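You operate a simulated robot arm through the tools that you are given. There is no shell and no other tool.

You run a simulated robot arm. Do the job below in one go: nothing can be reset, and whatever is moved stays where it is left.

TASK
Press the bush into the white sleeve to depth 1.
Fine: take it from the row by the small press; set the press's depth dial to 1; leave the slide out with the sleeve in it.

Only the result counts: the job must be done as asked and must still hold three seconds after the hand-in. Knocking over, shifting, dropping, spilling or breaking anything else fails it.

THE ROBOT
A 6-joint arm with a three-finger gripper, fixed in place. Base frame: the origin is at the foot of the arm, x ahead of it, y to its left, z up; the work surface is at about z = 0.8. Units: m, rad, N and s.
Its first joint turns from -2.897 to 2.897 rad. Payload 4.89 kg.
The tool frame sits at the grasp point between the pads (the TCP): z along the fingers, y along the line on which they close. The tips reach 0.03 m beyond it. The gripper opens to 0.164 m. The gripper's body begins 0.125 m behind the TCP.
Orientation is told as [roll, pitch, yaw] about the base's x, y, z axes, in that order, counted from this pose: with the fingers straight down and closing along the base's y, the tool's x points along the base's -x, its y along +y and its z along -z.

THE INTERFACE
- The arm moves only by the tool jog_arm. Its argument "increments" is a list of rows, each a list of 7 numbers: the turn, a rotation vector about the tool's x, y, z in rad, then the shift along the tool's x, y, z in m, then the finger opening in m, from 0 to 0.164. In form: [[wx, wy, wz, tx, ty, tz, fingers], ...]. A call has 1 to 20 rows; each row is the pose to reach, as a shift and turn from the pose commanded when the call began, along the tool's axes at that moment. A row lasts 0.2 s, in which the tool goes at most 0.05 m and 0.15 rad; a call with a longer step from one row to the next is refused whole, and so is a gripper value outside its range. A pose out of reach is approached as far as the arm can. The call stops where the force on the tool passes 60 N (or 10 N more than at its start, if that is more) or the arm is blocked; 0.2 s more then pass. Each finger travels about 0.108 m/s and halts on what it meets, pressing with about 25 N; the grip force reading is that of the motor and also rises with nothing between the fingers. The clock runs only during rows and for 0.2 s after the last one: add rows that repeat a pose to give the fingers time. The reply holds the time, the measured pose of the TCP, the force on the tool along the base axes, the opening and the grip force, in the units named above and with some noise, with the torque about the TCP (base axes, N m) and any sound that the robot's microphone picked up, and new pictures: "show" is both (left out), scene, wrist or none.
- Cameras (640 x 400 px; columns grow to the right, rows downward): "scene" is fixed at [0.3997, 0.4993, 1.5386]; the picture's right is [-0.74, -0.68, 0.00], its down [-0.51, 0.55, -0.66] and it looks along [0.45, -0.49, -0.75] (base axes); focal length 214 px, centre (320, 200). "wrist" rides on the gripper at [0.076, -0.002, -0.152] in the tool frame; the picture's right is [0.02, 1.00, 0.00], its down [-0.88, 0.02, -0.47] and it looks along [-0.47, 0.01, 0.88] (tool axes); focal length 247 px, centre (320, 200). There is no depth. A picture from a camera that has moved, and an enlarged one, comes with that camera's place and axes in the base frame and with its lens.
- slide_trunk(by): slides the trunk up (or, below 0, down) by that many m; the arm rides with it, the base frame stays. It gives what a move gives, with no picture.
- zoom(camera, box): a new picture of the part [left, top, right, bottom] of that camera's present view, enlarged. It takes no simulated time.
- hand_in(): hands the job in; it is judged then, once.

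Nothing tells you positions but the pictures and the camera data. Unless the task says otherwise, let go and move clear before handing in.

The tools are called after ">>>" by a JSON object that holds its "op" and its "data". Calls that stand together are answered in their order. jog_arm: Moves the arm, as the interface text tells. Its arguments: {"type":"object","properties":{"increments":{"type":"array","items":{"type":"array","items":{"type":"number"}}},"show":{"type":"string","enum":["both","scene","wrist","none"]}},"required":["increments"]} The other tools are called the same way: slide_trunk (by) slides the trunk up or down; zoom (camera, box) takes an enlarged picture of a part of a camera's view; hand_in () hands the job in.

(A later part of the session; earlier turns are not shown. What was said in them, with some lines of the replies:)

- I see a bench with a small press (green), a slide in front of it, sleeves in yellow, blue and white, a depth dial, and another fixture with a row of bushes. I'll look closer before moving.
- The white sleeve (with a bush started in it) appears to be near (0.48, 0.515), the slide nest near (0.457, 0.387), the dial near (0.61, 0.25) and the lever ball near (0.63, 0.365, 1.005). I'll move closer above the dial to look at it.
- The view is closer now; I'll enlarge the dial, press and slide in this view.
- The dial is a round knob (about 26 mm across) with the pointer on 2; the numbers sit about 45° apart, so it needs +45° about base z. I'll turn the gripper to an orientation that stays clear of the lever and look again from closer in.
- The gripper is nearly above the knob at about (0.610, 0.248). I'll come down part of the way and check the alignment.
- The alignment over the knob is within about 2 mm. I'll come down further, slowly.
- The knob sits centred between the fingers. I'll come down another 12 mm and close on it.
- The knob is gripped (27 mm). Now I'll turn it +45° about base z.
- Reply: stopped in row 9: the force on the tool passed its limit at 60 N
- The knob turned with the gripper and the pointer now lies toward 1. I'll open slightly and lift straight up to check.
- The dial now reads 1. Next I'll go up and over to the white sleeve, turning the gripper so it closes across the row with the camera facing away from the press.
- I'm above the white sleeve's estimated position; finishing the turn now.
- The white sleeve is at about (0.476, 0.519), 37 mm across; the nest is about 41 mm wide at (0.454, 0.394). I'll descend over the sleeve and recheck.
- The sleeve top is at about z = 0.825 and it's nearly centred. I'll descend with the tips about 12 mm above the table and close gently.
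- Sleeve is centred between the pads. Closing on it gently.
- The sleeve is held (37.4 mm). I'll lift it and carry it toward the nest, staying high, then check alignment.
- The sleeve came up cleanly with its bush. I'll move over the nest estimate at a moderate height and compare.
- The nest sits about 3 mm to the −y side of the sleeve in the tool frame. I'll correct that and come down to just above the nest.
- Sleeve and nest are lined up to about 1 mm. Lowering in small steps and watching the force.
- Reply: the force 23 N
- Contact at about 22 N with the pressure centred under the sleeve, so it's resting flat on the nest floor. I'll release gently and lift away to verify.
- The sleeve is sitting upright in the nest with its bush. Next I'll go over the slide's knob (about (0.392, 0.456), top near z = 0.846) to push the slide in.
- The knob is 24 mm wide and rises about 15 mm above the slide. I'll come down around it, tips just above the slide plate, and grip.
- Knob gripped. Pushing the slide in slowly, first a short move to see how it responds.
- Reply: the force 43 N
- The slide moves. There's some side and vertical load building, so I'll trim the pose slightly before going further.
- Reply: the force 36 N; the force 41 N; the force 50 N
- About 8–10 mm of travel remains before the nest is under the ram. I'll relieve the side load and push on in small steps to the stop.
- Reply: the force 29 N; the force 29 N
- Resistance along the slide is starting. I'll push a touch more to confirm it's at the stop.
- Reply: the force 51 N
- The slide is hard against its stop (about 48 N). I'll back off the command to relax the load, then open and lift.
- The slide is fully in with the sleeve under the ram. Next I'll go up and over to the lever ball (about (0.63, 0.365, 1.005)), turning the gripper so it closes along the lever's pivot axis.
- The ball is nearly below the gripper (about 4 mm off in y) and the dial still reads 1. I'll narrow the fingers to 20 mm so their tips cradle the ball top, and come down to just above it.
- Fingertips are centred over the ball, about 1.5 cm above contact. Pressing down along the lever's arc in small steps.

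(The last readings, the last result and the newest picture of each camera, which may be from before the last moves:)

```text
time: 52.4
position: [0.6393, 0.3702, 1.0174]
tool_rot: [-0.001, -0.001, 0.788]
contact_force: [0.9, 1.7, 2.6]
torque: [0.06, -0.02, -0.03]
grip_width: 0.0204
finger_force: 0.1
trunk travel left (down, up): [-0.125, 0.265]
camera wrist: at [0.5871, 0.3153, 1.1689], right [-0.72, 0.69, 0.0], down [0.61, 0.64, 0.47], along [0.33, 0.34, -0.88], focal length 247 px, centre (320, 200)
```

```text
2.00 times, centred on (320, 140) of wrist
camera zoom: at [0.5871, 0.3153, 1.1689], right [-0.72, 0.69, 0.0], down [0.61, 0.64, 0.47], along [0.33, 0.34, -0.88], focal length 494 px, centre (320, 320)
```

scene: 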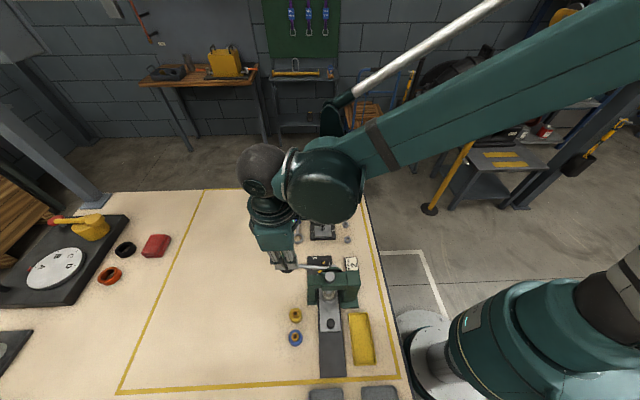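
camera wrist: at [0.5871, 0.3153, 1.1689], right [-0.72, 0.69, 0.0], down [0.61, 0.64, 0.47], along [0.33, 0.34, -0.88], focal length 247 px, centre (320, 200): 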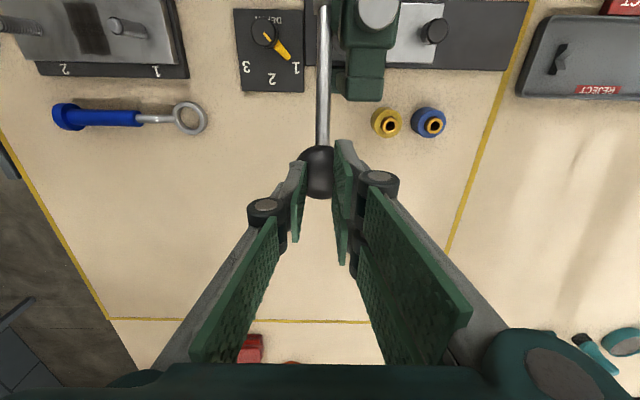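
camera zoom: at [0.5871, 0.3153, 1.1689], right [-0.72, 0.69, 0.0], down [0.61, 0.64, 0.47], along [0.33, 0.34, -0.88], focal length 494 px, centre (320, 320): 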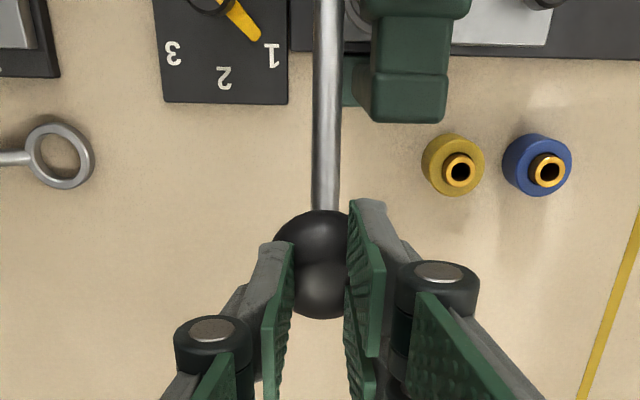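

The lever follows easily (about 3 N). Continuing down the arc.

>>> {"op": "jog_arm", "data": {"increments": [[0, 0, 0, -0.0008, 0, 0.0057, 0.02], [0, 0, 0, -0.0015, 0, 0.0113, 0.02], [0, 0, 0, -0.0018, 0, 0.017, 0.02], [0, 0, 0, -0.002, 0, 0.0227, 0.02], [0, 0, 0, -0.0018, 0, 0.0284, 0.02], [0, 0, 0, -0.0015, 0, 0.0341, 0.02], [0, 0, 0, -0.0008, 0, 0.0398, 0.02], [0, 0, 0, 0, 0, 0.0454, 0.02]]}}

>>> {"op": "zoom", "data": {"camera": "scene", "box": [260, 220, 360, 320]}}

>>> {"op": "zoom", "data": {"camera": "wrist", "box": [240, 0, 400, 240]}}

```text
time: 54.0
position: [0.6403, 0.3708, 0.9808]
tool_rot: [0.0, -0.003, 0.787]
contact_force: [-6.7, -2.1, 51.9]
torque: [-0.04, 0.32, 0.03]
grip_width: 0.0204
finger_force: 0.6
trunk travel left (down, up): [-0.125, 0.265]
stopped in row 8: the force on the tool passed its limit at 72 N (the readings are from after the stop); the commanded pose is now the measured one
camera wrist: at [0.5881, 0.3165, 1.1328], right [-0.72, 0.69, 0.0], down [0.61, 0.64, 0.48], along [0.33, 0.34, -0.88], focal length 247 px, centre (320, 200)
```

scene: 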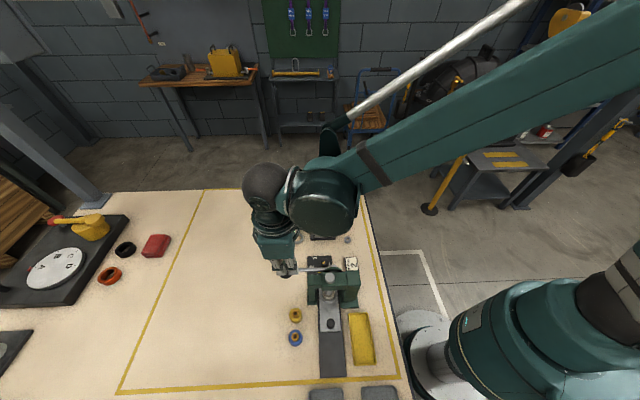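
wrist: 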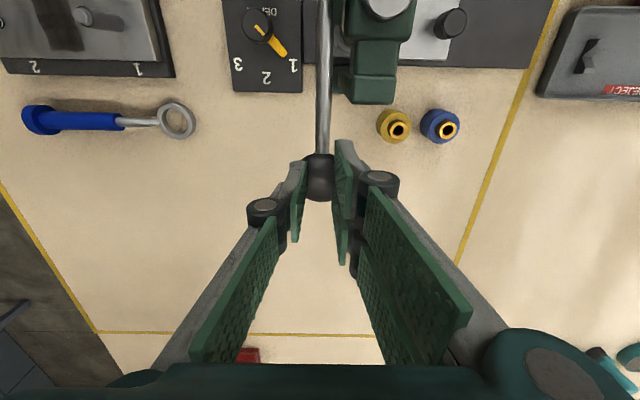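

```text
4.00 times, centred on (310, 270) of scene
camera zoom: at [0.3997, 0.4993, 1.5386], right [-0.74, -0.68, 0.0], down [-0.51, 0.55, -0.66], along [0.45, -0.49, -0.75], focal length 858 px, centre (360, -80)
```

zoom: 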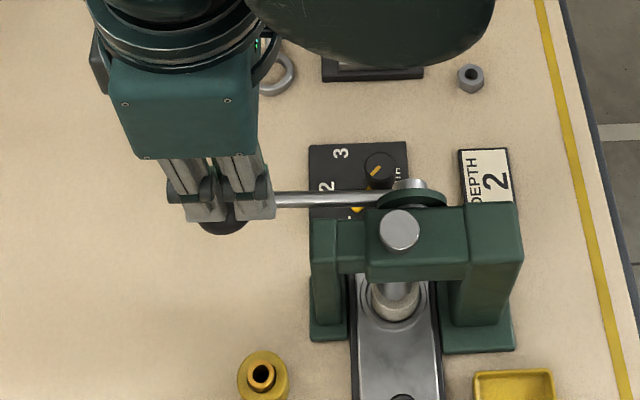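

```text
1.67 times, centred on (320, 120) of wrist
camera zoom: at [0.5881, 0.3165, 1.1328], right [-0.72, 0.69, 0.0], down [0.61, 0.64, 0.48], along [0.33, 0.34, -0.88], focal length 412 px, centre (320, 333)
```

zoom: 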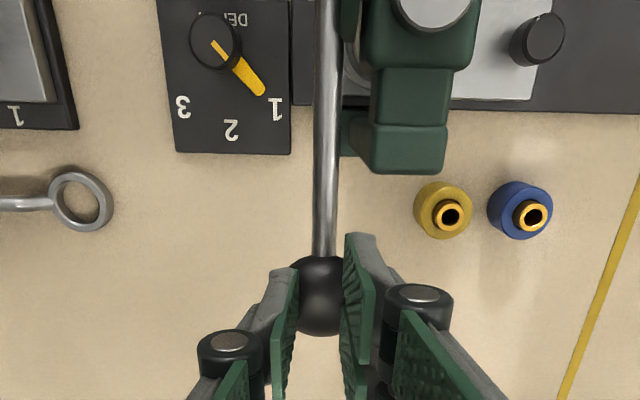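

The push hit firm resistance (over 60 N) with the lever near horizontal. I'll look closely at the ram and bush to tell whether this is the depth stop or just pressing resistance.

>>> {"op": "zoom", "data": {"camera": "scene", "box": [305, 255, 365, 315]}}

>>> {"op": "zoom", "data": {"camera": "wrist", "box": [320, 0, 420, 110]}}

```text
6.67 times, centred on (335, 285) of scene
camera zoom: at [0.3997, 0.4993, 1.5386], right [-0.74, -0.68, 0.0], down [-0.51, 0.55, -0.66], along [0.45, -0.49, -0.75], focal length 1430 px, centre (220, -367)
```

zoom: 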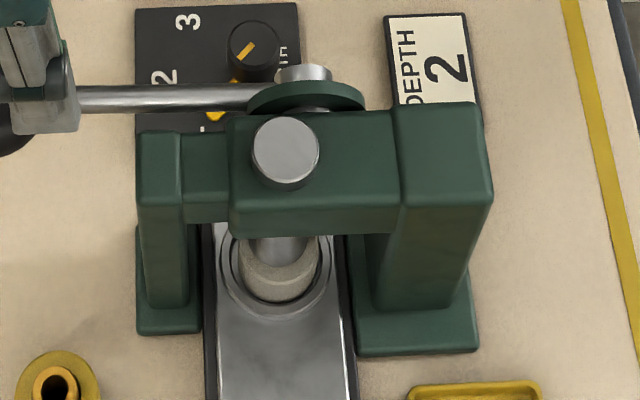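

```text
3.64 times, centred on (370, 55) of wrist
camera zoom: at [0.5881, 0.3165, 1.1328], right [-0.72, 0.69, 0.0], down [0.61, 0.64, 0.48], along [0.33, 0.34, -0.88], focal length 898 px, centre (138, 727)
```

zoom: 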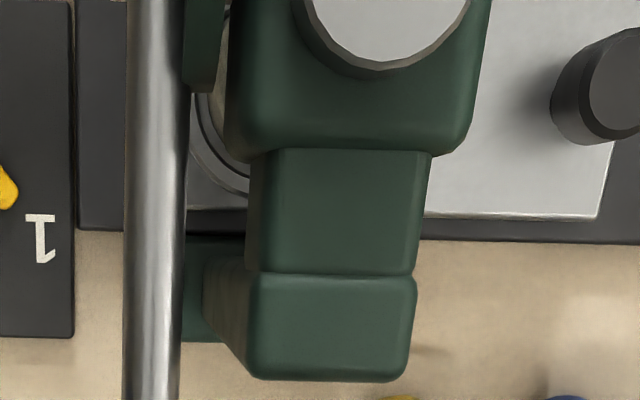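

I can't yet tell if this is the stop. I'll press a little further in a small increment and compare force against movement, listening for any sound.

>>> {"op": "jog_arm", "data": {"increments": [[0, 0, 0, 0, 0, 0.0003, 0.02], [0, 0, 0, 0, 0, 0.0006, 0.02], [0, 0, 0, 0, 0, 0.0006, 0.02]], "show": "none"}}

```text
time: 54.5
position: [0.6399, 0.3724, 0.9816]
tool_rot: [0.0, -0.005, 0.788]
contact_force: [-9.0, -5.3, 52.4]
torque: [-0.16, 0.32, 0.05]
grip_width: 0.0207
finger_force: 0.4
trunk travel left (down, up): [-0.125, 0.265]
stopped in row 2: the force on the tool passed its limit at 63 N (the readings are from after the stop); the commanded pose is now the measured one
```

>>> {"op": "zoom", "data": {"camera": "scene", "box": [325, 285, 350, 305]}}

>>> {"op": "zoom", "data": {"camera": "scene", "box": [285, 255, 365, 315]}}

```text
16.00 times, centred on (338, 295) of scene
camera zoom: at [0.3997, 0.4993, 1.5386], right [-0.74, -0.68, 0.0], down [-0.51, 0.55, -0.66], along [0.45, -0.49, -0.75], focal length 3432 px, centre (40, -1320)
```

zoom: 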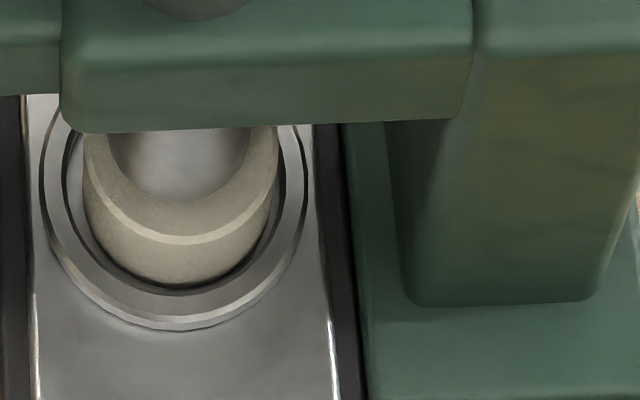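

```text
6.67 times, centred on (325, 285) of scene
camera zoom: at [0.3997, 0.4993, 1.5386], right [-0.74, -0.68, 0.0], down [-0.51, 0.55, -0.66], along [0.45, -0.49, -0.75], focal length 1430 px, centre (287, -367)
```

zoom: 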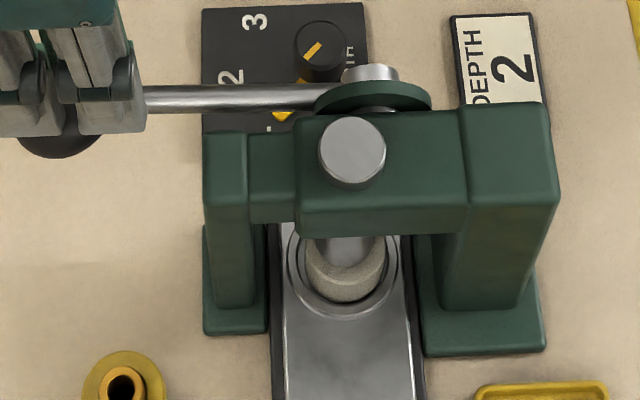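

The ram sits about 5–6 mm above the sleeve top and doesn't move with more push, which fits a hard stop for depth 1. I'll back off and see whether the lever returns by itself, then check the bush.

>>> {"op": "jog_arm", "data": {"increments": [[0, 0, 0, 0, 0, -0.005, 0.02], [0, 0, 0, 0, 0, -0.012, 0.02], [0, 0, 0, 0, 0, -0.02, 0.02], [0, 0, 0, 0, 0, -0.03, 0.02]]}}

>>> {"op": "zoom", "data": {"camera": "scene", "box": [285, 255, 365, 315]}}

>>> {"op": "zoom", "data": {"camera": "scene", "box": [325, 285, 350, 305]}}

```text
time: 55.5
position: [0.6414, 0.3729, 1.0084]
tool_rot: [0.002, -0.003, 0.788]
contact_force: [-1.1, 0.2, 2.2]
torque: [0.03, 0.06, 0.03]
grip_width: 0.02
finger_force: 0.5
trunk travel left (down, up): [-0.125, 0.265]
camera wrist: at [0.59, 0.3176, 1.1597], right [-0.72, 0.69, 0.0], down [0.61, 0.64, 0.48], along [0.33, 0.34, -0.88], focal length 247 px, centre (320, 200)
```

scene: 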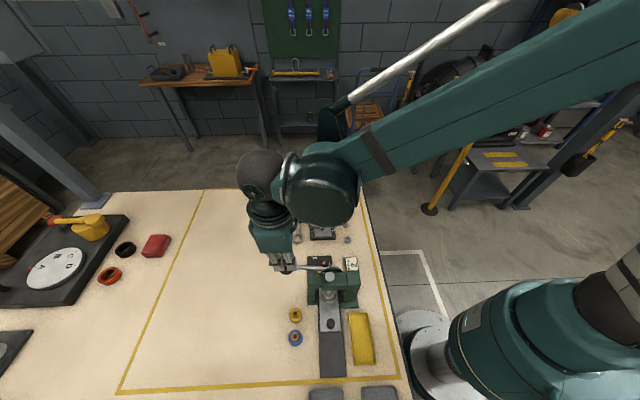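
wrist: 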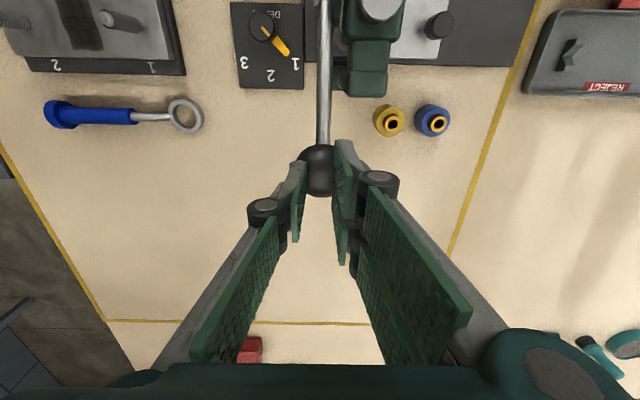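

```text
6.67 times, centred on (325, 285) of scene
camera zoom: at [0.3997, 0.4993, 1.5386], right [-0.74, -0.68, 0.0], down [-0.51, 0.55, -0.66], along [0.45, -0.49, -0.75], focal length 1430 px, centre (287, -367)
```

zoom: 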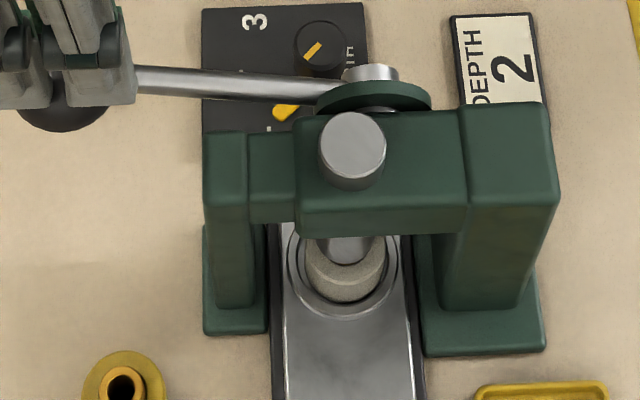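

```text
16.00 times, centred on (338, 295) of scene
camera zoom: at [0.3997, 0.4993, 1.5386], right [-0.74, -0.68, 0.0], down [-0.51, 0.55, -0.66], along [0.45, -0.49, -0.75], focal length 3432 px, centre (40, -1320)
```

zoom: 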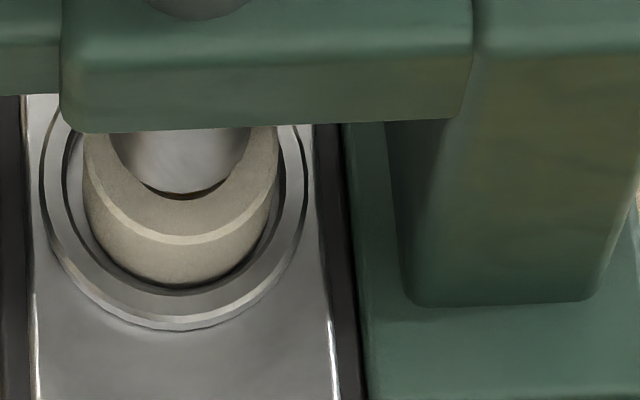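

The lever is sprung and follows the tool up. I'll let it return fully, then move to the front to look at the bush under the ram.

>>> {"op": "jog_arm", "data": {"increments": [[0, 0, 0, 0.003, 0, -0.008, 0.02], [0, 0, 0, 0.005, 0, -0.016, 0.02], [0, 0, 0, 0.008, 0, -0.026, 0.02], [0, 0, 0, 0.011, 0, -0.038, 0.02], [0, 0, 0, 0.012, 0, -0.05, 0.02], [0, 0, 0, 0.012, 0, -0.07, 0.02], [0, 0, 0, 0.012, 0, -0.09, 0.02], [0, 0, 0, 0.012, 0, -0.12, 0.02]]}}

>>> {"op": "zoom", "data": {"camera": "scene", "box": [285, 255, 365, 315]}}

>>> {"op": "zoom", "data": {"camera": "scene", "box": [325, 285, 350, 305]}}

```text
time: 57.3
position: [0.6337, 0.3645, 1.13]
tool_rot: [-0.001, -0.004, 0.787]
contact_force: [0.7, 1.4, -0.9]
torque: [-0.02, 0.09, 0.02]
grip_width: 0.0202
finger_force: 0.0
trunk travel left (down, up): [-0.125, 0.265]
camera wrist: at [0.5822, 0.3092, 1.2818], right [-0.72, 0.69, 0.0], down [0.61, 0.64, 0.48], along [0.33, 0.34, -0.88], focal length 247 px, centre (320, 200)
```

scene: 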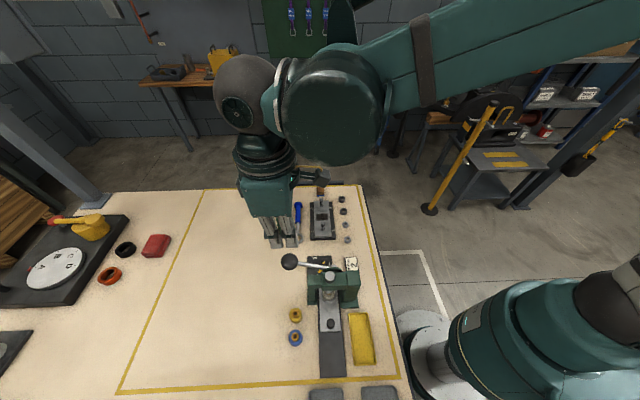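
wrist: 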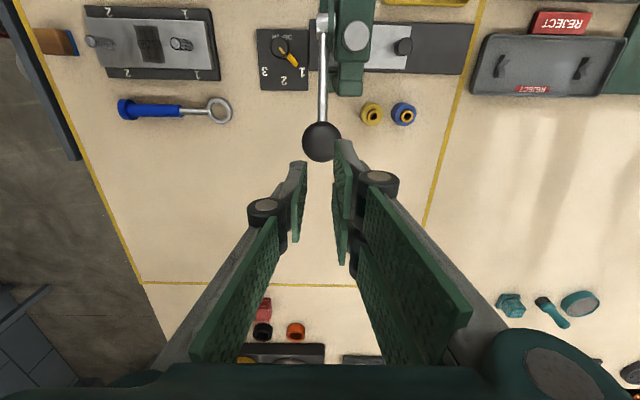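

```text
6.67 times, centred on (325, 285) of scene
camera zoom: at [0.3997, 0.4993, 1.5386], right [-0.74, -0.68, 0.0], down [-0.51, 0.55, -0.66], along [0.45, -0.49, -0.75], focal length 1430 px, centre (287, -367)
```

zoom: 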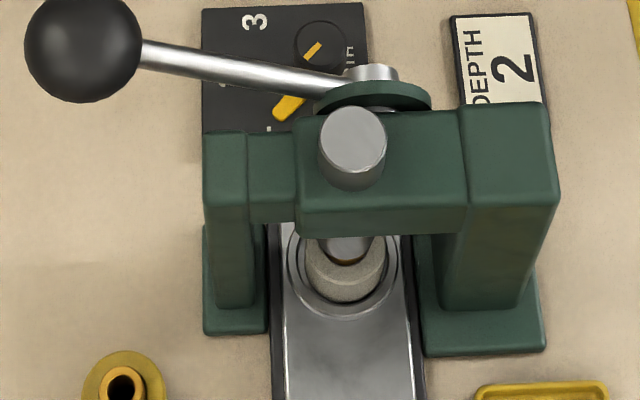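

```text
16.00 times, centred on (338, 295) of scene
camera zoom: at [0.3997, 0.4993, 1.5386], right [-0.74, -0.68, 0.0], down [-0.51, 0.55, -0.66], along [0.45, -0.49, -0.75], focal length 3432 px, centre (40, -1320)
```

zoom: 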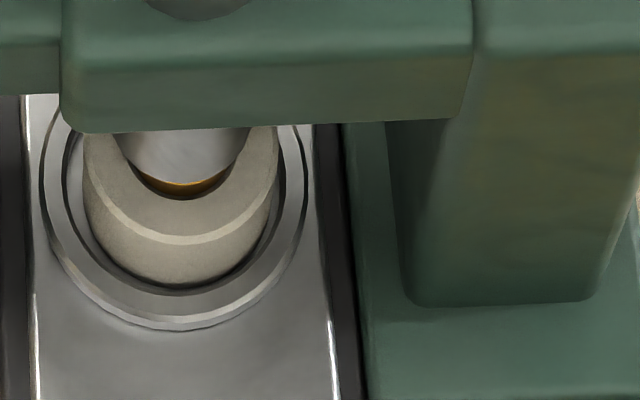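

The lever is back up and a gold edge of the bush is visible below the ram. I'll go back to the slide knob to draw the slide out and inspect the bush.

>>> {"op": "jog_arm", "data": {"increments": [[0, 0, 0.143, 0.0097, 0.011, 0, 0.03], [0, 0, 0.286, 0.0194, 0.022, 0, 0.04], [0, 0, 0.429, 0.0291, 0.033, 0, 0.05], [0, 0, 0.572, 0.0388, 0.044, 0, 0.05], [0, 0, 0.715, 0.0485, 0.055, 0, 0.05], [0, 0, 0.858, 0.0582, 0.066, 0, 0.05], [0, 0, 1.001, 0.0679, 0.077, 0, 0.05], [0, 0, 1.144, 0.0776, 0.088, 0, 0.05], [0, 0, 1.287, 0.0873, 0.099, 0, 0.05], [0, 0, 1.43, 0.097, 0.11, 0, 0.05], [0, 0, 1.572, 0.107, 0.1215, 0, 0.05], [0, 0, 1.572, 0.107, 0.1215, 0.04, 0.05], [0, 0, 1.572, 0.107, 0.1215, 0.08, 0.05], [0, 0, 1.572, 0.107, 0.1215, 0.12, 0.05], [0, 0, 1.572, 0.107, 0.1215, 0.16, 0.05]], "show": "wrist"}}

>>> {"op": "zoom", "data": {"camera": "wrist", "box": [240, 120, 400, 280]}}

```text
time: 60.5
position: [0.4721, 0.3733, 0.9692]
tool_rot: [0.003, 0.0, -0.787]
contact_force: [0.2, -0.3, 0.4]
torque: [0.12, -0.18, 0.01]
grip_width: 0.05
finger_force: 0.0
trunk travel left (down, up): [-0.125, 0.265]
camera wrist: at [0.4174, 0.427, 1.12], right [0.69, 0.72, 0.0], down [0.64, -0.61, 0.47], along [0.34, -0.32, -0.88], focal length 247 px, centre (320, 200)
```

wrist: 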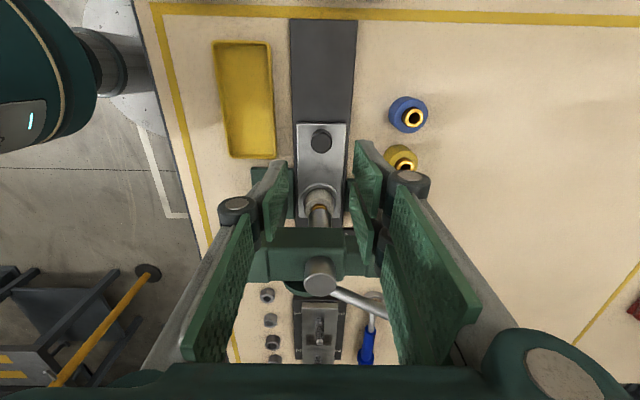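

```text
2.50 times, centred on (320, 200) of wrist
camera zoom: at [0.4174, 0.427, 1.12], right [0.69, 0.72, 0.0], down [0.64, -0.61, 0.47], along [0.34, -0.32, -0.88], focal length 617 px, centre (320, 200)
```

zoom: 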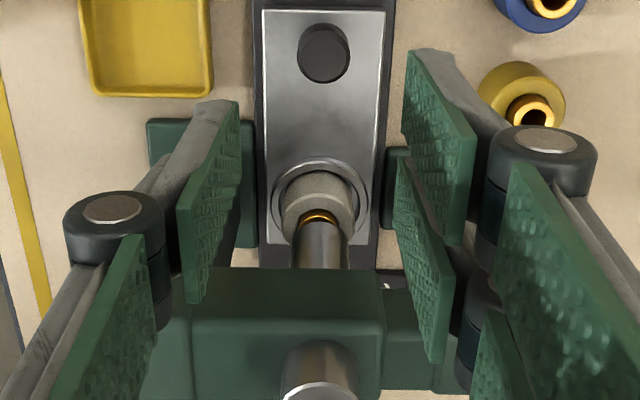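

The knob is about 4–5 mm toward me from the tool axis. Correcting, descending and gripping it.

>>> {"op": "jog_arm", "data": {"increments": [[0, 0, 0, 0.0043, 0.0005, 0.03, 0.05], [0, 0, 0, 0.0043, 0.0005, 0.06, 0.05], [0, 0, 0, 0.0043, 0.0005, 0.09, 0.05], [0, 0, 0, 0.0043, 0.0005, 0.104, 0.05], [0, 0, 0, 0.0043, 0.0005, 0.104, 0.04], [0, 0, 0, 0.0043, 0.0005, 0.104, 0.03], [0, 0, 0, 0.0043, 0.0005, 0.104, 0.022], [0, 0, 0, 0.0043, 0.0005, 0.104, 0.014], [0, 0, 0, 0.0043, 0.0005, 0.104, 0.012]], "show": "wrist"}}

>>> {"op": "zoom", "data": {"camera": "wrist", "box": [220, 140, 420, 380]}}

```text
time: 62.5
position: [0.4702, 0.3788, 0.8649]
tool_rot: [0.004, -0.002, -0.784]
contact_force: [13.7, 14.2, 1.7]
torque: [0.25, -0.39, 0.1]
grip_width: 0.0231
finger_force: 44.7
trunk travel left (down, up): [-0.125, 0.265]
camera wrist: at [0.4154, 0.4315, 1.0155], right [0.69, 0.72, 0.0], down [0.64, -0.61, 0.47], along [0.34, -0.32, -0.88], focal length 247 px, centre (320, 200)
```

wrist: 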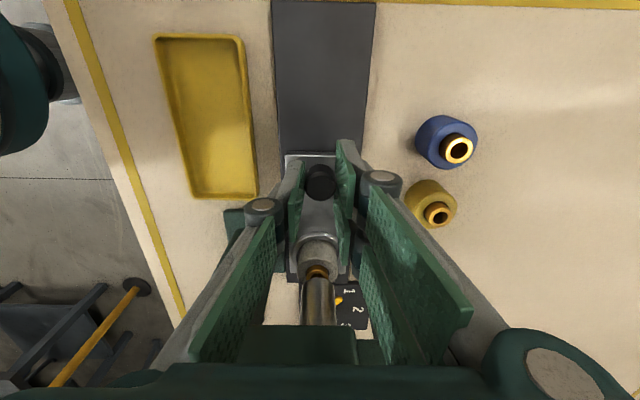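

```text
1.67 times, centred on (320, 260) of wrist
camera zoom: at [0.4154, 0.4315, 1.0155], right [0.69, 0.72, 0.0], down [0.64, -0.61, 0.47], along [0.34, -0.32, -0.88], focal length 412 px, centre (320, 100)
```

zoom: 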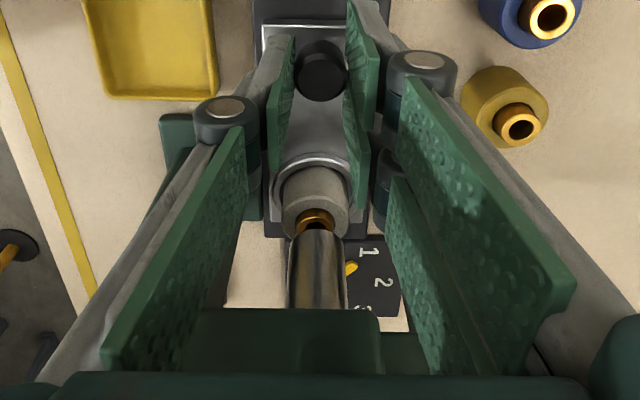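

>>> {"op": "zoom", "data": {"camera": "wrist", "box": [220, 180, 420, 380]}}

>>> {"op": "zoom", "data": {"camera": "wrist", "box": [290, 220, 350, 300]}}

```text
2.00 times, centred on (320, 280) of wrist
camera zoom: at [0.4154, 0.4315, 1.0155], right [0.69, 0.72, 0.0], down [0.64, -0.61, 0.47], along [0.34, -0.32, -0.88], focal length 494 px, centre (320, 40)
```

zoom: 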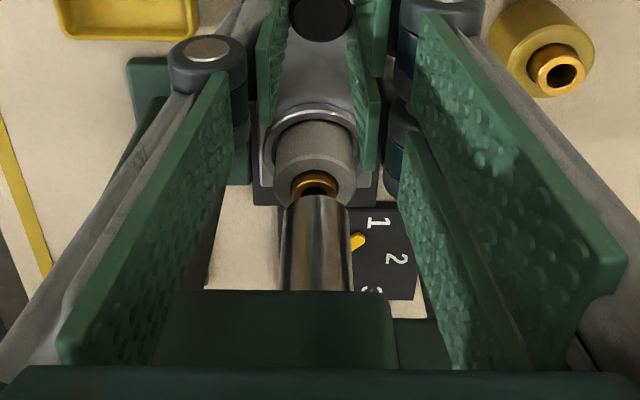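

```text
5.00 times, centred on (320, 260) of wrist
camera zoom: at [0.4154, 0.4315, 1.0155], right [0.69, 0.72, 0.0], down [0.64, -0.61, 0.47], along [0.34, -0.32, -0.88], focal length 1235 px, centre (320, -100)
```

zoom: 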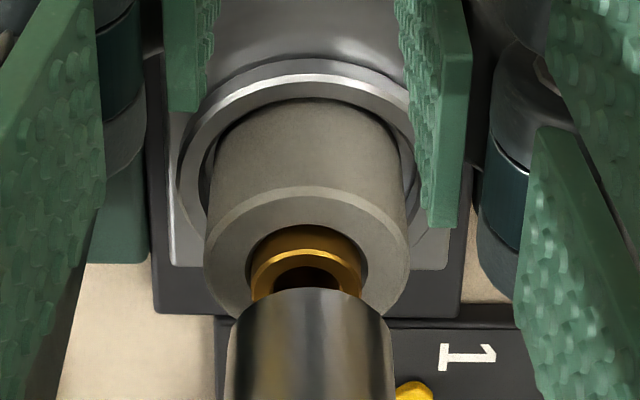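

The bush has clearly gone down into the sleeve compared with before. Now I'll draw the slide out in stages.

>>> {"op": "jog_arm", "data": {"increments": [[0, 0, 0, 0, 0.0007, 0, 0.012], [0, 0, 0, 0.004, 0.0007, 0, 0.012], [0, 0, 0, 0.01, 0.0007, 0, 0.012], [0, 0, 0, 0.018, 0.0007, 0, 0.012], [0, 0, 0, 0.026, 0.0007, 0, 0.012], [0, 0, 0, 0.034, 0.0007, 0, 0.012], [0, 0, 0, 0.038, 0.0007, 0, 0.012], [0, 0, 0, 0.04, 0.0007, 0, 0.012]], "show": "wrist"}}

```text
time: 64.3
position: [0.4421, 0.4054, 0.8643]
tool_rot: [0.0, -0.001, -0.783]
contact_force: [13.7, 13.5, -21.2]
torque: [0.33, -0.27, 0.07]
grip_width: 0.0231
finger_force: 45.1
trunk travel left (down, up): [-0.125, 0.265]
camera wrist: at [0.388, 0.4592, 1.0155], right [0.69, 0.72, 0.0], down [0.64, -0.61, 0.47], along [0.34, -0.33, -0.88], focal length 247 px, centre (320, 200)
```

wrist: 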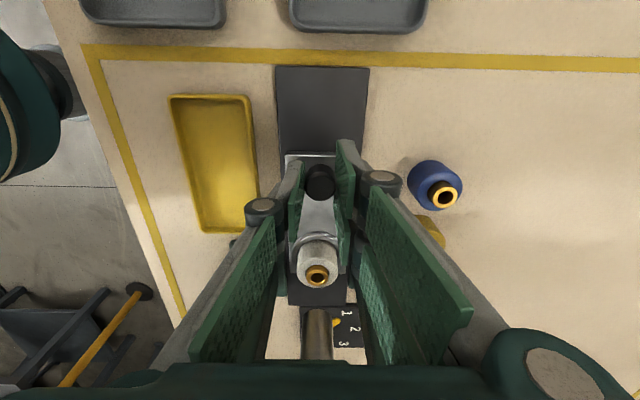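

>>> {"op": "jog_arm", "data": {"increments": [[0, 0, 0, 0, 0.0006, 0.0003, 0.012], [0, 0, 0, 0.005, 0.0006, 0.0003, 0.012], [0, 0, 0, 0.012, 0.0006, 0.0003, 0.012], [0, 0, 0, 0.02, 0.0006, 0.0003, 0.012], [0, 0, 0, 0.028, 0.0006, 0.0003, 0.012], [0, 0, 0, 0.036, 0.0006, 0.0003, 0.012], [0, 0, 0, 0.04, 0.0006, 0.0003, 0.012]], "show": "none"}}

```text
time: 65.9
position: [0.4126, 0.4354, 0.863]
tool_rot: [0.002, 0.001, -0.785]
contact_force: [-5.2, -6.2, -33.5]
torque: [-0.07, 0.2, 0.0]
grip_width: 0.0228
finger_force: 44.9
trunk travel left (down, up): [-0.125, 0.265]
```

>>> {"op": "jog_arm", "data": {"increments": [[0, 0, 0, 0, -0.0003, 0.0005, 0.012], [0, 0, 0, 0.006, -0.0003, 0.0005, 0.012], [0, 0, 0, 0.013, -0.0003, 0.0005, 0.012], [0, 0, 0, 0.02, -0.0003, 0.0005, 0.012], [0, 0, 0, 0.024, -0.0003, 0.0005, 0.012], [0, 0, 0, 0.025, -0.0003, 0.0005, 0.012]], "show": "wrist"}}

```text
time: 67.3
position: [0.395, 0.4525, 0.8641]
tool_rot: [0.003, 0.002, -0.783]
contact_force: [-0.1, 0.4, -17.5]
torque: [-0.02, 0.06, -0.03]
grip_width: 0.023
finger_force: 45.0
trunk travel left (down, up): [-0.125, 0.265]
camera wrist: at [0.341, 0.5061, 1.0162], right [0.69, 0.72, 0.0], down [0.64, -0.61, 0.47], along [0.34, -0.32, -0.88], focal length 247 px, centre (320, 200)
```

wrist: 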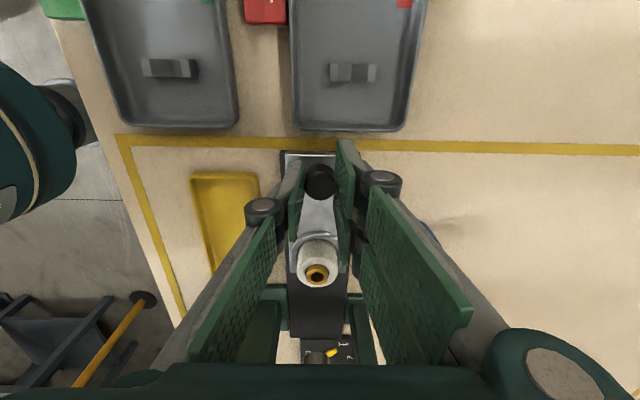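

>>> {"op": "jog_arm", "data": {"increments": [[0, 0, 0, 0.001, 0, 0.0003, 0.012], [0, 0, 0, 0.002, 0, 0.0003, 0.012], [0, 0, 0, 0.003, 0, 0.0003, 0.012], [0, 0, 0, 0.004, 0, 0.0003, 0.012], [0, 0, 0, 0.005, 0, 0.0003, 0.012], [0, 0, 0, 0.006, 0, 0.0003, 0.012], [0, 0, 0, 0.006, 0, 0.0003, 0.012]], "show": "wrist"}}

```text
time: 68.9
position: [0.3922, 0.4558, 0.8638]
tool_rot: [0.003, 0.0, -0.784]
contact_force: [23.2, 6.3, 20.5]
torque: [0.2, -0.64, 0.01]
grip_width: 0.0227
finger_force: 45.5
trunk travel left (down, up): [-0.125, 0.265]
camera wrist: at [0.3376, 0.5091, 1.0161], right [0.69, 0.72, 0.0], down [0.64, -0.61, 0.47], along [0.34, -0.32, -0.88], focal length 247 px, centre (320, 200)
```

wrist: 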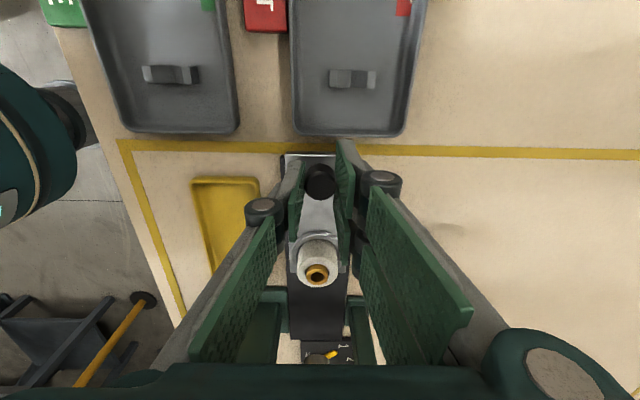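

The slide is at its outer stop, back where it started. I'll relax, release the knob and lift to inspect the bush.

>>> {"op": "jog_arm", "data": {"increments": [[0, 0, 0, -0.0008, 0.0006, -0.0003, 0.012], [0, 0, 0, -0.0008, 0.0006, -0.0003, 0.02], [0, 0, 0, -0.0008, 0.0006, -0.0003, 0.03], [0, 0, 0, -0.0008, 0.0006, -0.0003, 0.04], [0, 0, 0, -0.0008, 0.0006, -0.0003, 0.05], [0, 0, 0, -0.0008, 0.0006, -0.02, 0.05], [0, 0, 0, -0.0008, 0.0006, -0.05, 0.05], [0, 0, 0, -0.0008, 0.0006, -0.09, 0.05]], "show": "wrist"}}

>>> {"op": "zoom", "data": {"camera": "wrist", "box": [280, 140, 360, 240]}}

>>> {"op": "zoom", "data": {"camera": "scene", "box": [280, 290, 360, 350]}}

```text
time: 70.7
position: [0.3911, 0.458, 0.9535]
tool_rot: [0.002, -0.001, -0.784]
contact_force: [0.5, 1.5, -1.2]
torque: [-0.15, 0.16, 0.0]
grip_width: 0.0498
finger_force: 0.1
trunk travel left (down, up): [-0.125, 0.265]
camera wrist: at [0.3371, 0.5105, 1.1046], right [0.69, 0.72, 0.0], down [0.64, -0.61, 0.47], along [0.34, -0.33, -0.88], focal length 247 px, centre (320, 200)
```

wrist: 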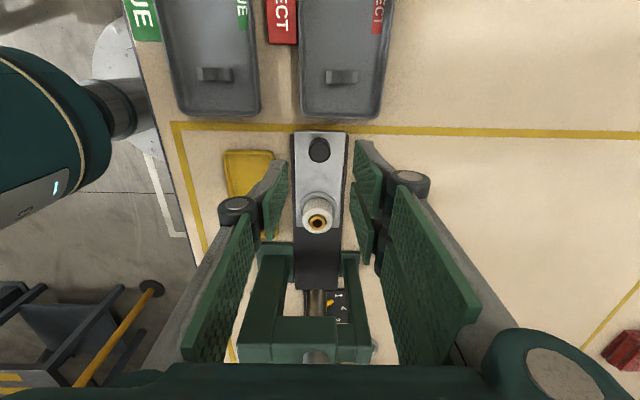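

```text
4.00 times, centred on (320, 190) of wrist
camera zoom: at [0.3371, 0.5105, 1.1046], right [0.69, 0.72, 0.0], down [0.64, -0.61, 0.47], along [0.34, -0.33, -0.88], focal length 988 px, centre (320, 240)
```

zoom: 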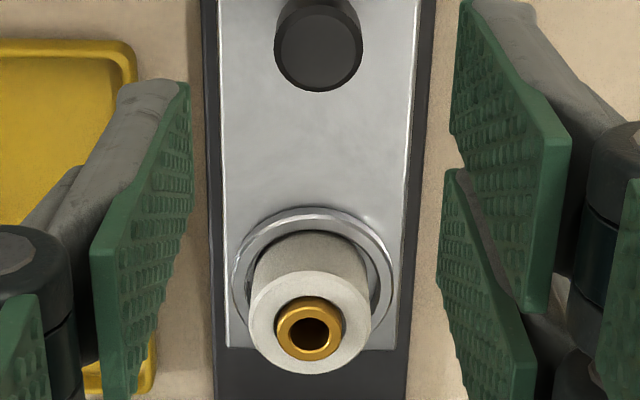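

```text
6.67 times, centred on (320, 320) of scene
camera zoom: at [0.3997, 0.4993, 1.5386], right [-0.74, -0.68, 0.0], down [-0.51, 0.55, -0.66], along [0.45, -0.49, -0.75], focal length 1430 px, centre (320, -600)
```

zoom: 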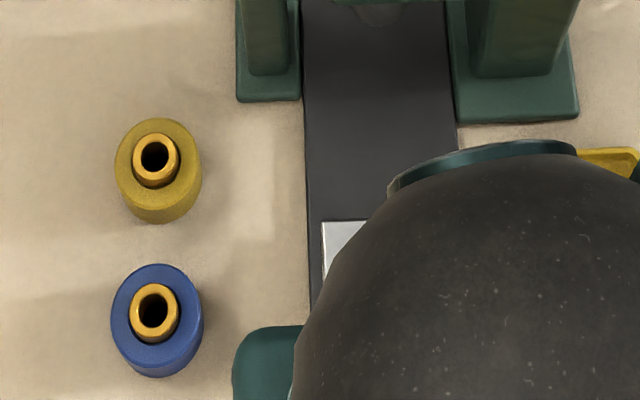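

The bush is visibly lower in the white sleeve than the ones in the blue and yellow sleeves (roughly 6 mm left proud, against about 11 mm before). To be sure that was the dial's stop and not just stiffness of the fit, I'll press the lever once with the slide out and see whether it stops at the same height.

>>> {"op": "jog_arm", "data": {"increments": [[0, 0, 0, 0, 0, -0.045, 0.05], [0, 0, 0, 0, 0, -0.09, 0.05], [0, 0, 0, 0, 0, -0.135, 0.05], [0, 0, 0, 0, 0, -0.175, 0.05], [0, 0, -0.143, -0.0215, 0.0093, -0.175, 0.04], [0, 0, -0.286, -0.043, 0.0186, -0.175, 0.03], [0, 0, -0.429, -0.0645, 0.0279, -0.175, 0.02], [0, 0, -0.572, -0.086, 0.0372, -0.175, 0.02], [0, 0, -0.715, -0.1075, 0.0465, -0.175, 0.02], [0, 0, -0.858, -0.129, 0.0558, -0.175, 0.02], [0, 0, -1.001, -0.1505, 0.0651, -0.175, 0.02], [0, 0, -1.144, -0.172, 0.0744, -0.175, 0.02], [0, 0, -1.287, -0.1935, 0.0837, -0.175, 0.02], [0, 0, -1.43, -0.215, 0.093, -0.175, 0.02], [0, 0, -1.57, -0.2368, 0.1024, -0.175, 0.02], [0, 0, -1.57, -0.2368, 0.1024, -0.135, 0.02]]}}

>>> {"op": "zoom", "data": {"camera": "scene", "box": [280, 290, 360, 390]}}

>>> {"op": "zoom", "data": {"camera": "scene", "box": [320, 325, 345, 345]}}

>>> {"op": "zoom", "data": {"camera": "wrist", "box": [240, 80, 400, 240]}}

```text
time: 74.1
position: [0.6342, 0.3608, 1.0861]
tool_rot: [0.001, -0.002, 0.786]
contact_force: [-0.8, 0.5, 0.6]
torque: [0.04, -0.12, 0.03]
grip_width: 0.0198
finger_force: 0.2
trunk travel left (down, up): [-0.125, 0.265]
camera wrist: at [0.5817, 0.3059, 1.2384], right [-0.72, 0.69, 0.0], down [0.61, 0.64, 0.48], along [0.33, 0.34, -0.88], focal length 247 px, centre (320, 200)
```

scene: 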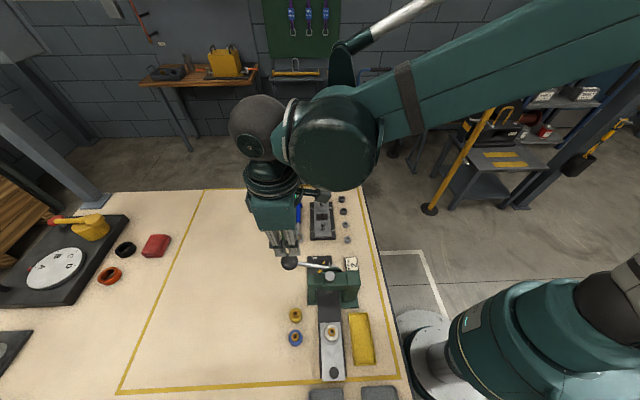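
wrist: 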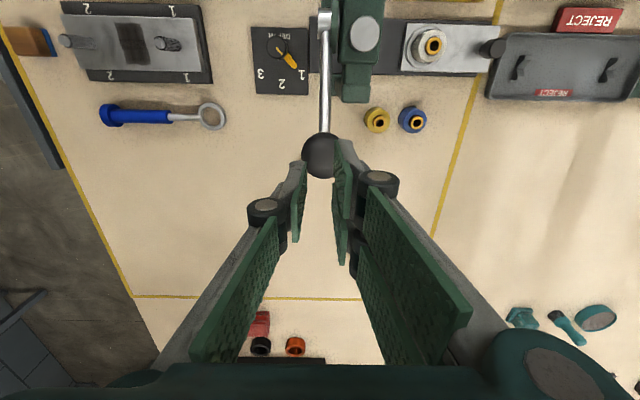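

```text
4.00 times, centred on (320, 340) of scene
camera zoom: at [0.3997, 0.4993, 1.5386], right [-0.74, -0.68, 0.0], down [-0.51, 0.55, -0.66], along [0.45, -0.49, -0.75], focal length 858 px, centre (320, -360)
```

zoom: 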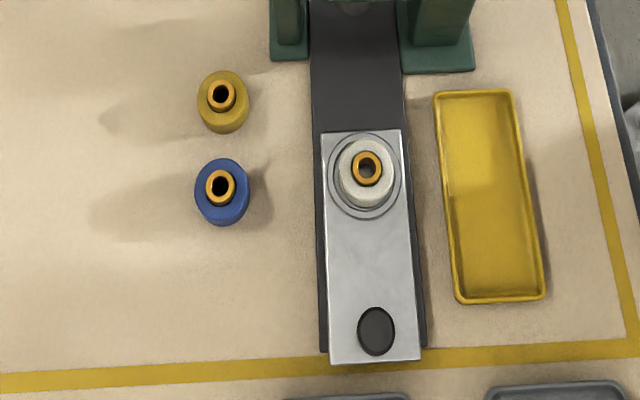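

```text
16.00 times, centred on (332, 335) of scene
camera zoom: at [0.3997, 0.4993, 1.5386], right [-0.74, -0.68, 0.0], down [-0.51, 0.55, -0.66], along [0.45, -0.49, -0.75], focal length 3432 px, centre (120, -1960)
```

zoom: 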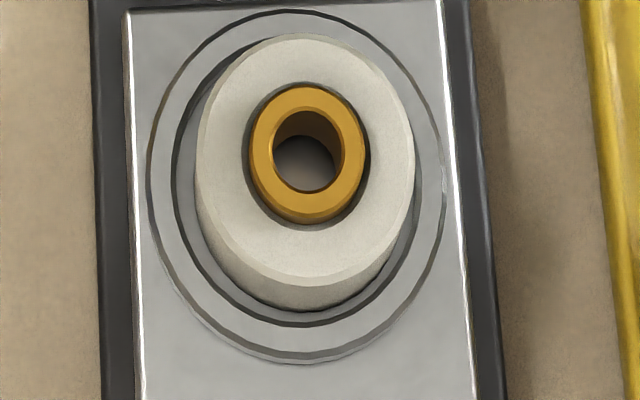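

```text
2.50 times, centred on (320, 160) of wrist
camera zoom: at [0.5817, 0.3059, 1.2384], right [-0.72, 0.69, 0.0], down [0.61, 0.64, 0.48], along [0.33, 0.34, -0.88], focal length 617 px, centre (320, 300)
```

zoom: 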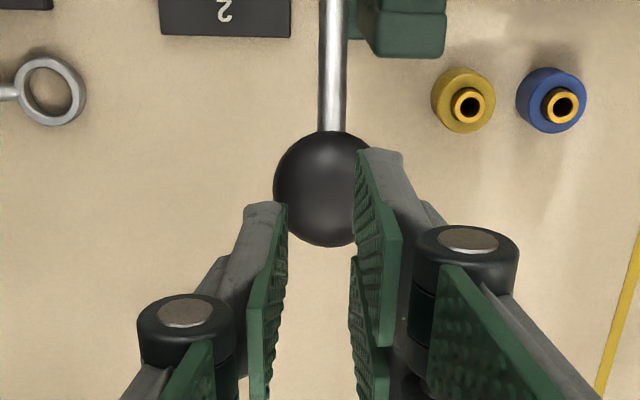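

Slide is fully out with the sleeve in the nest. I'll align on the ball (4 mm correction) and press down slowly with nothing under the ram.

>>> {"op": "jog_arm", "data": {"increments": [[0, 0, 0, 0.001, 0.004, 0, 0.02], [0, 0, 0, 0.001, 0.004, 0.015, 0.02], [0, 0, 0, 0.001, 0.004, 0.028, 0.02], [0, 0, 0, 0.001, 0.004, 0.034, 0.02], [0, 0, 0, -0.0017, 0.004, 0.04, 0.02], [0, 0, 0, -0.0044, 0.004, 0.0466, 0.02], [0, 0, 0, -0.0062, 0.004, 0.052, 0.02], [0, 0, 0, -0.0078, 0.004, 0.0575, 0.02], [0, 0, 0, -0.0091, 0.004, 0.063, 0.02], [0, 0, 0, -0.0103, 0.004, 0.0687, 0.02], [0, 0, 0, -0.0115, 0.004, 0.08, 0.02]], "show": "none"}}

```text
time: 76.5
position: [0.6373, 0.3723, 1.0093]
tool_rot: [-0.001, -0.004, 0.784]
contact_force: [1.5, -0.4, 3.0]
torque: [0.03, -0.21, 0.02]
grip_width: 0.0201
finger_force: 0.5
trunk travel left (down, up): [-0.125, 0.265]
```

>>> {"op": "jog_arm", "data": {"increments": [[0, 0, 0, -0.0005, 0, 0.004, 0.02], [0, 0, 0, -0.0007, 0, 0.008, 0.02], [0, 0, 0, -0.0009, 0, 0.012, 0.02], [0, 0, 0, -0.001, 0, 0.016, 0.02], [0, 0, 0, -0.001, 0, 0.019, 0.02], [0, 0, 0, -0.001, 0, 0.022, 0.02], [0, 0, 0, -0.001, 0, 0.0235, 0.02]], "show": "none"}}

```text
time: 78.1
position: [0.6386, 0.3722, 0.9865]
tool_rot: [0.001, -0.003, 0.786]
contact_force: [4.8, 1.7, 11.6]
torque: [-0.07, -0.23, 0.01]
grip_width: 0.0201
finger_force: 0.1
trunk travel left (down, up): [-0.125, 0.265]
```

>>> {"op": "jog_arm", "data": {"increments": [[0, 0, 0, 0, 0, 0.001, 0.02], [0, 0, 0, 0, 0, 0.002, 0.02], [0, 0, 0, 0, 0, 0.003, 0.02], [0, 0, 0, 0, 0, 0.004, 0.02], [0, 0, 0, 0.0002, 0, 0.005, 0.02]], "show": "scene"}}

>>> {"op": "zoom", "data": {"camera": "scene", "box": [285, 255, 365, 315]}}

```text
time: 79.4
position: [0.6387, 0.3726, 0.9824]
tool_rot: [-0.001, -0.004, 0.786]
contact_force: [3.3, -5.2, 41.2]
torque: [-0.45, -0.27, -0.17]
grip_width: 0.0234
finger_force: 3.5
trunk travel left (down, up): [-0.125, 0.265]
stopped in row 5: the force on the tool passed its limit at 61 N (the readings are from after the stop); the commanded pose is now the measured one
```

scene: 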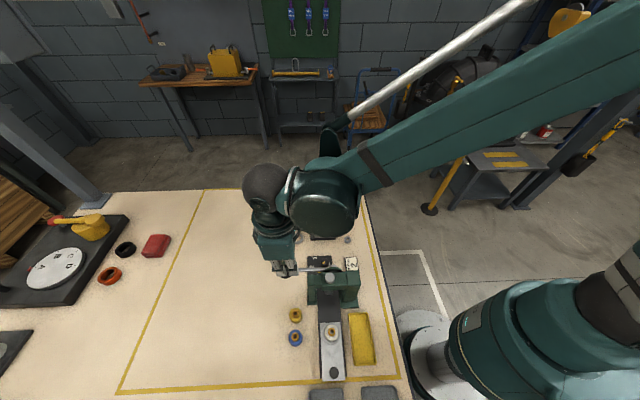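

```text
6.67 times, centred on (325, 285) of scene
camera zoom: at [0.3997, 0.4993, 1.5386], right [-0.74, -0.68, 0.0], down [-0.51, 0.55, -0.66], along [0.45, -0.49, -0.75], focal length 1430 px, centre (287, -367)
```

zoom: 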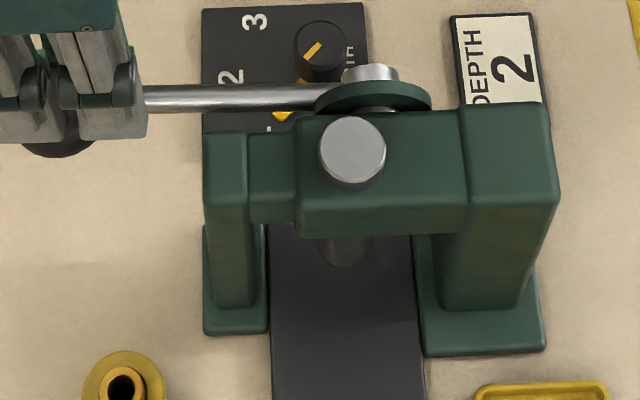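

The lever stops at the same height (0.982 versus 0.981) with nothing under the ram, so the dial's stop was reached and the bush is at depth 1. I'll let the lever rise and move clear.

>>> {"op": "jog_arm", "data": {"increments": [[0, 0, 0, 0, 0, -0.005, 0.02], [0, 0, 0, 0, 0, -0.012, 0.02], [0, 0, 0, 0.001, 0, -0.02, 0.02], [0, 0, 0, 0.002, 0, -0.03, 0.02], [0, 0, 0, 0.005, 0, -0.04, 0.02], [0, 0, 0, 0.008, 0, -0.05, 0.02], [0, 0, 0, 0.011, 0, -0.062, 0.02], [0, 0, 0, 0.012, 0, -0.075, 0.02], [0, 0, 0, 0.012, 0, -0.1, 0.02], [0, 0, 0, 0.012, 0, -0.14, 0.02], [0, 0, 0, 0.012, 0, -0.18, 0.02], [0, 0, 0, 0.012, 0, -0.22, 0.02]]}}

>>> {"op": "zoom", "data": {"camera": "scene", "box": [270, 240, 390, 400]}}

>>> {"op": "zoom", "data": {"camera": "scene", "box": [285, 310, 350, 350]}}

>>> {"op": "zoom", "data": {"camera": "wrist", "box": [240, 20, 480, 170]}}

```text
time: 82.0
position: [0.6276, 0.3634, 1.1988]
tool_rot: [-0.001, -0.004, 0.786]
contact_force: [0.8, 0.5, 0.2]
torque: [-0.08, 0.18, -0.03]
grip_width: 0.0201
finger_force: 0.0
trunk travel left (down, up): [-0.125, 0.265]
camera wrist: at [0.5761, 0.3085, 1.3499], right [-0.72, 0.69, 0.0], down [0.61, 0.64, 0.48], along [0.33, 0.34, -0.88], focal length 247 px, centre (320, 200)
```

scene: 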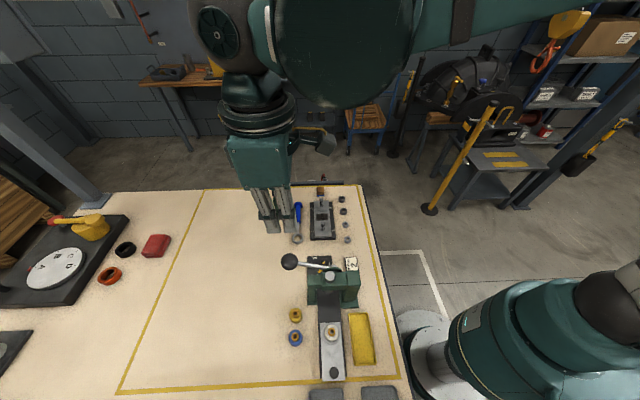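
wrist: 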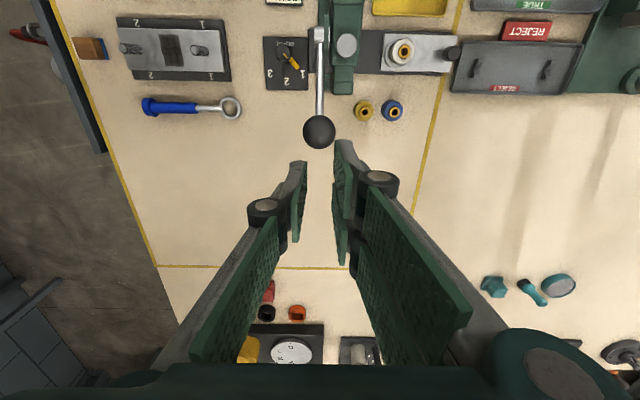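

```text
2.50 times, centred on (330, 320) of scene
camera zoom: at [0.3997, 0.4993, 1.5386], right [-0.74, -0.68, 0.0], down [-0.51, 0.55, -0.66], along [0.45, -0.49, -0.75], focal length 536 px, centre (295, -100)
```

zoom: 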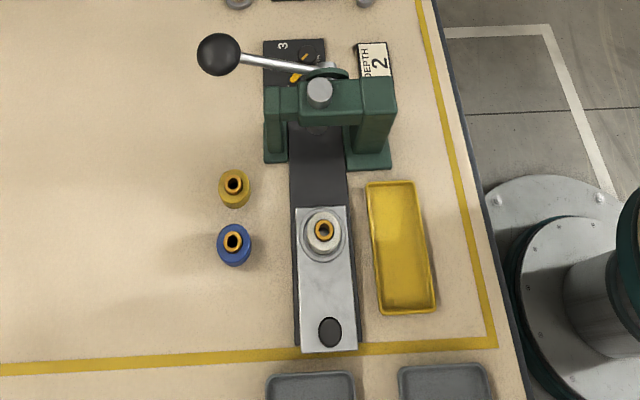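

```text
9.85 times, centred on (318, 330) of scene
camera zoom: at [0.3997, 0.4993, 1.5386], right [-0.74, -0.68, 0.0], down [-0.51, 0.55, -0.66], along [0.45, -0.49, -0.75], focal length 2112 px, centre (345, -1080)
```

zoom: 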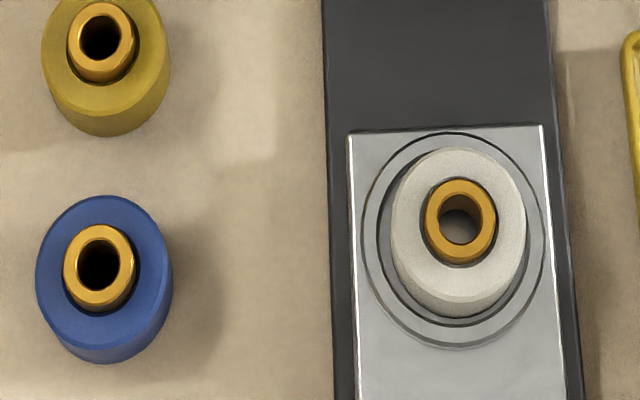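

```text
2.67 times, centred on (360, 95) of wrist
camera zoom: at [0.5761, 0.3085, 1.3499], right [-0.72, 0.69, 0.0], down [0.61, 0.64, 0.48], along [0.33, 0.34, -0.88], focal length 659 px, centre (213, 480)
```

zoom: 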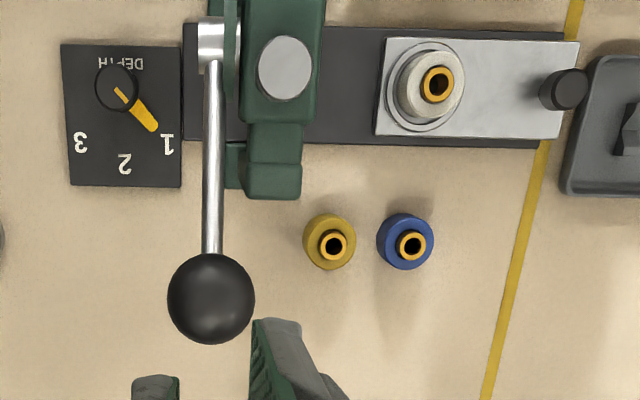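

The dial points at 1, and the bush sits lower in the white sleeve than those in the untouched blue and yellow ones. The slide is fully out with the sleeve in its nest, the lever is back up and the arm is clear. Handing in.

>>> {"op": "hand_in", "data": {}}

```text
The job is handed in.
```

The bush is pressed into the white sleeve to depth 1. The sleeve is in the slide, and the slide is out at its stop. The job is handed in.

- **Dial:** it was at 2; I turned it to 1, and it still points at 1.
- **Press:** the lever came down to a firm stop. I pressed it again with the slide out, and it stopped at the same height (0.982 m against 0.981 m). So the press reached the dial's stop, not just a tight fit.
- **Bush:** it now stands roughly 6 mm above the sleeve, down from about 11 mm. These heights are estimated from the camera pictures.
- **Rest of the bench:** the lever is back up, the arm is clear, and nothing else looks moved in the final pictures. The blue and yellow sleeves were not touched.
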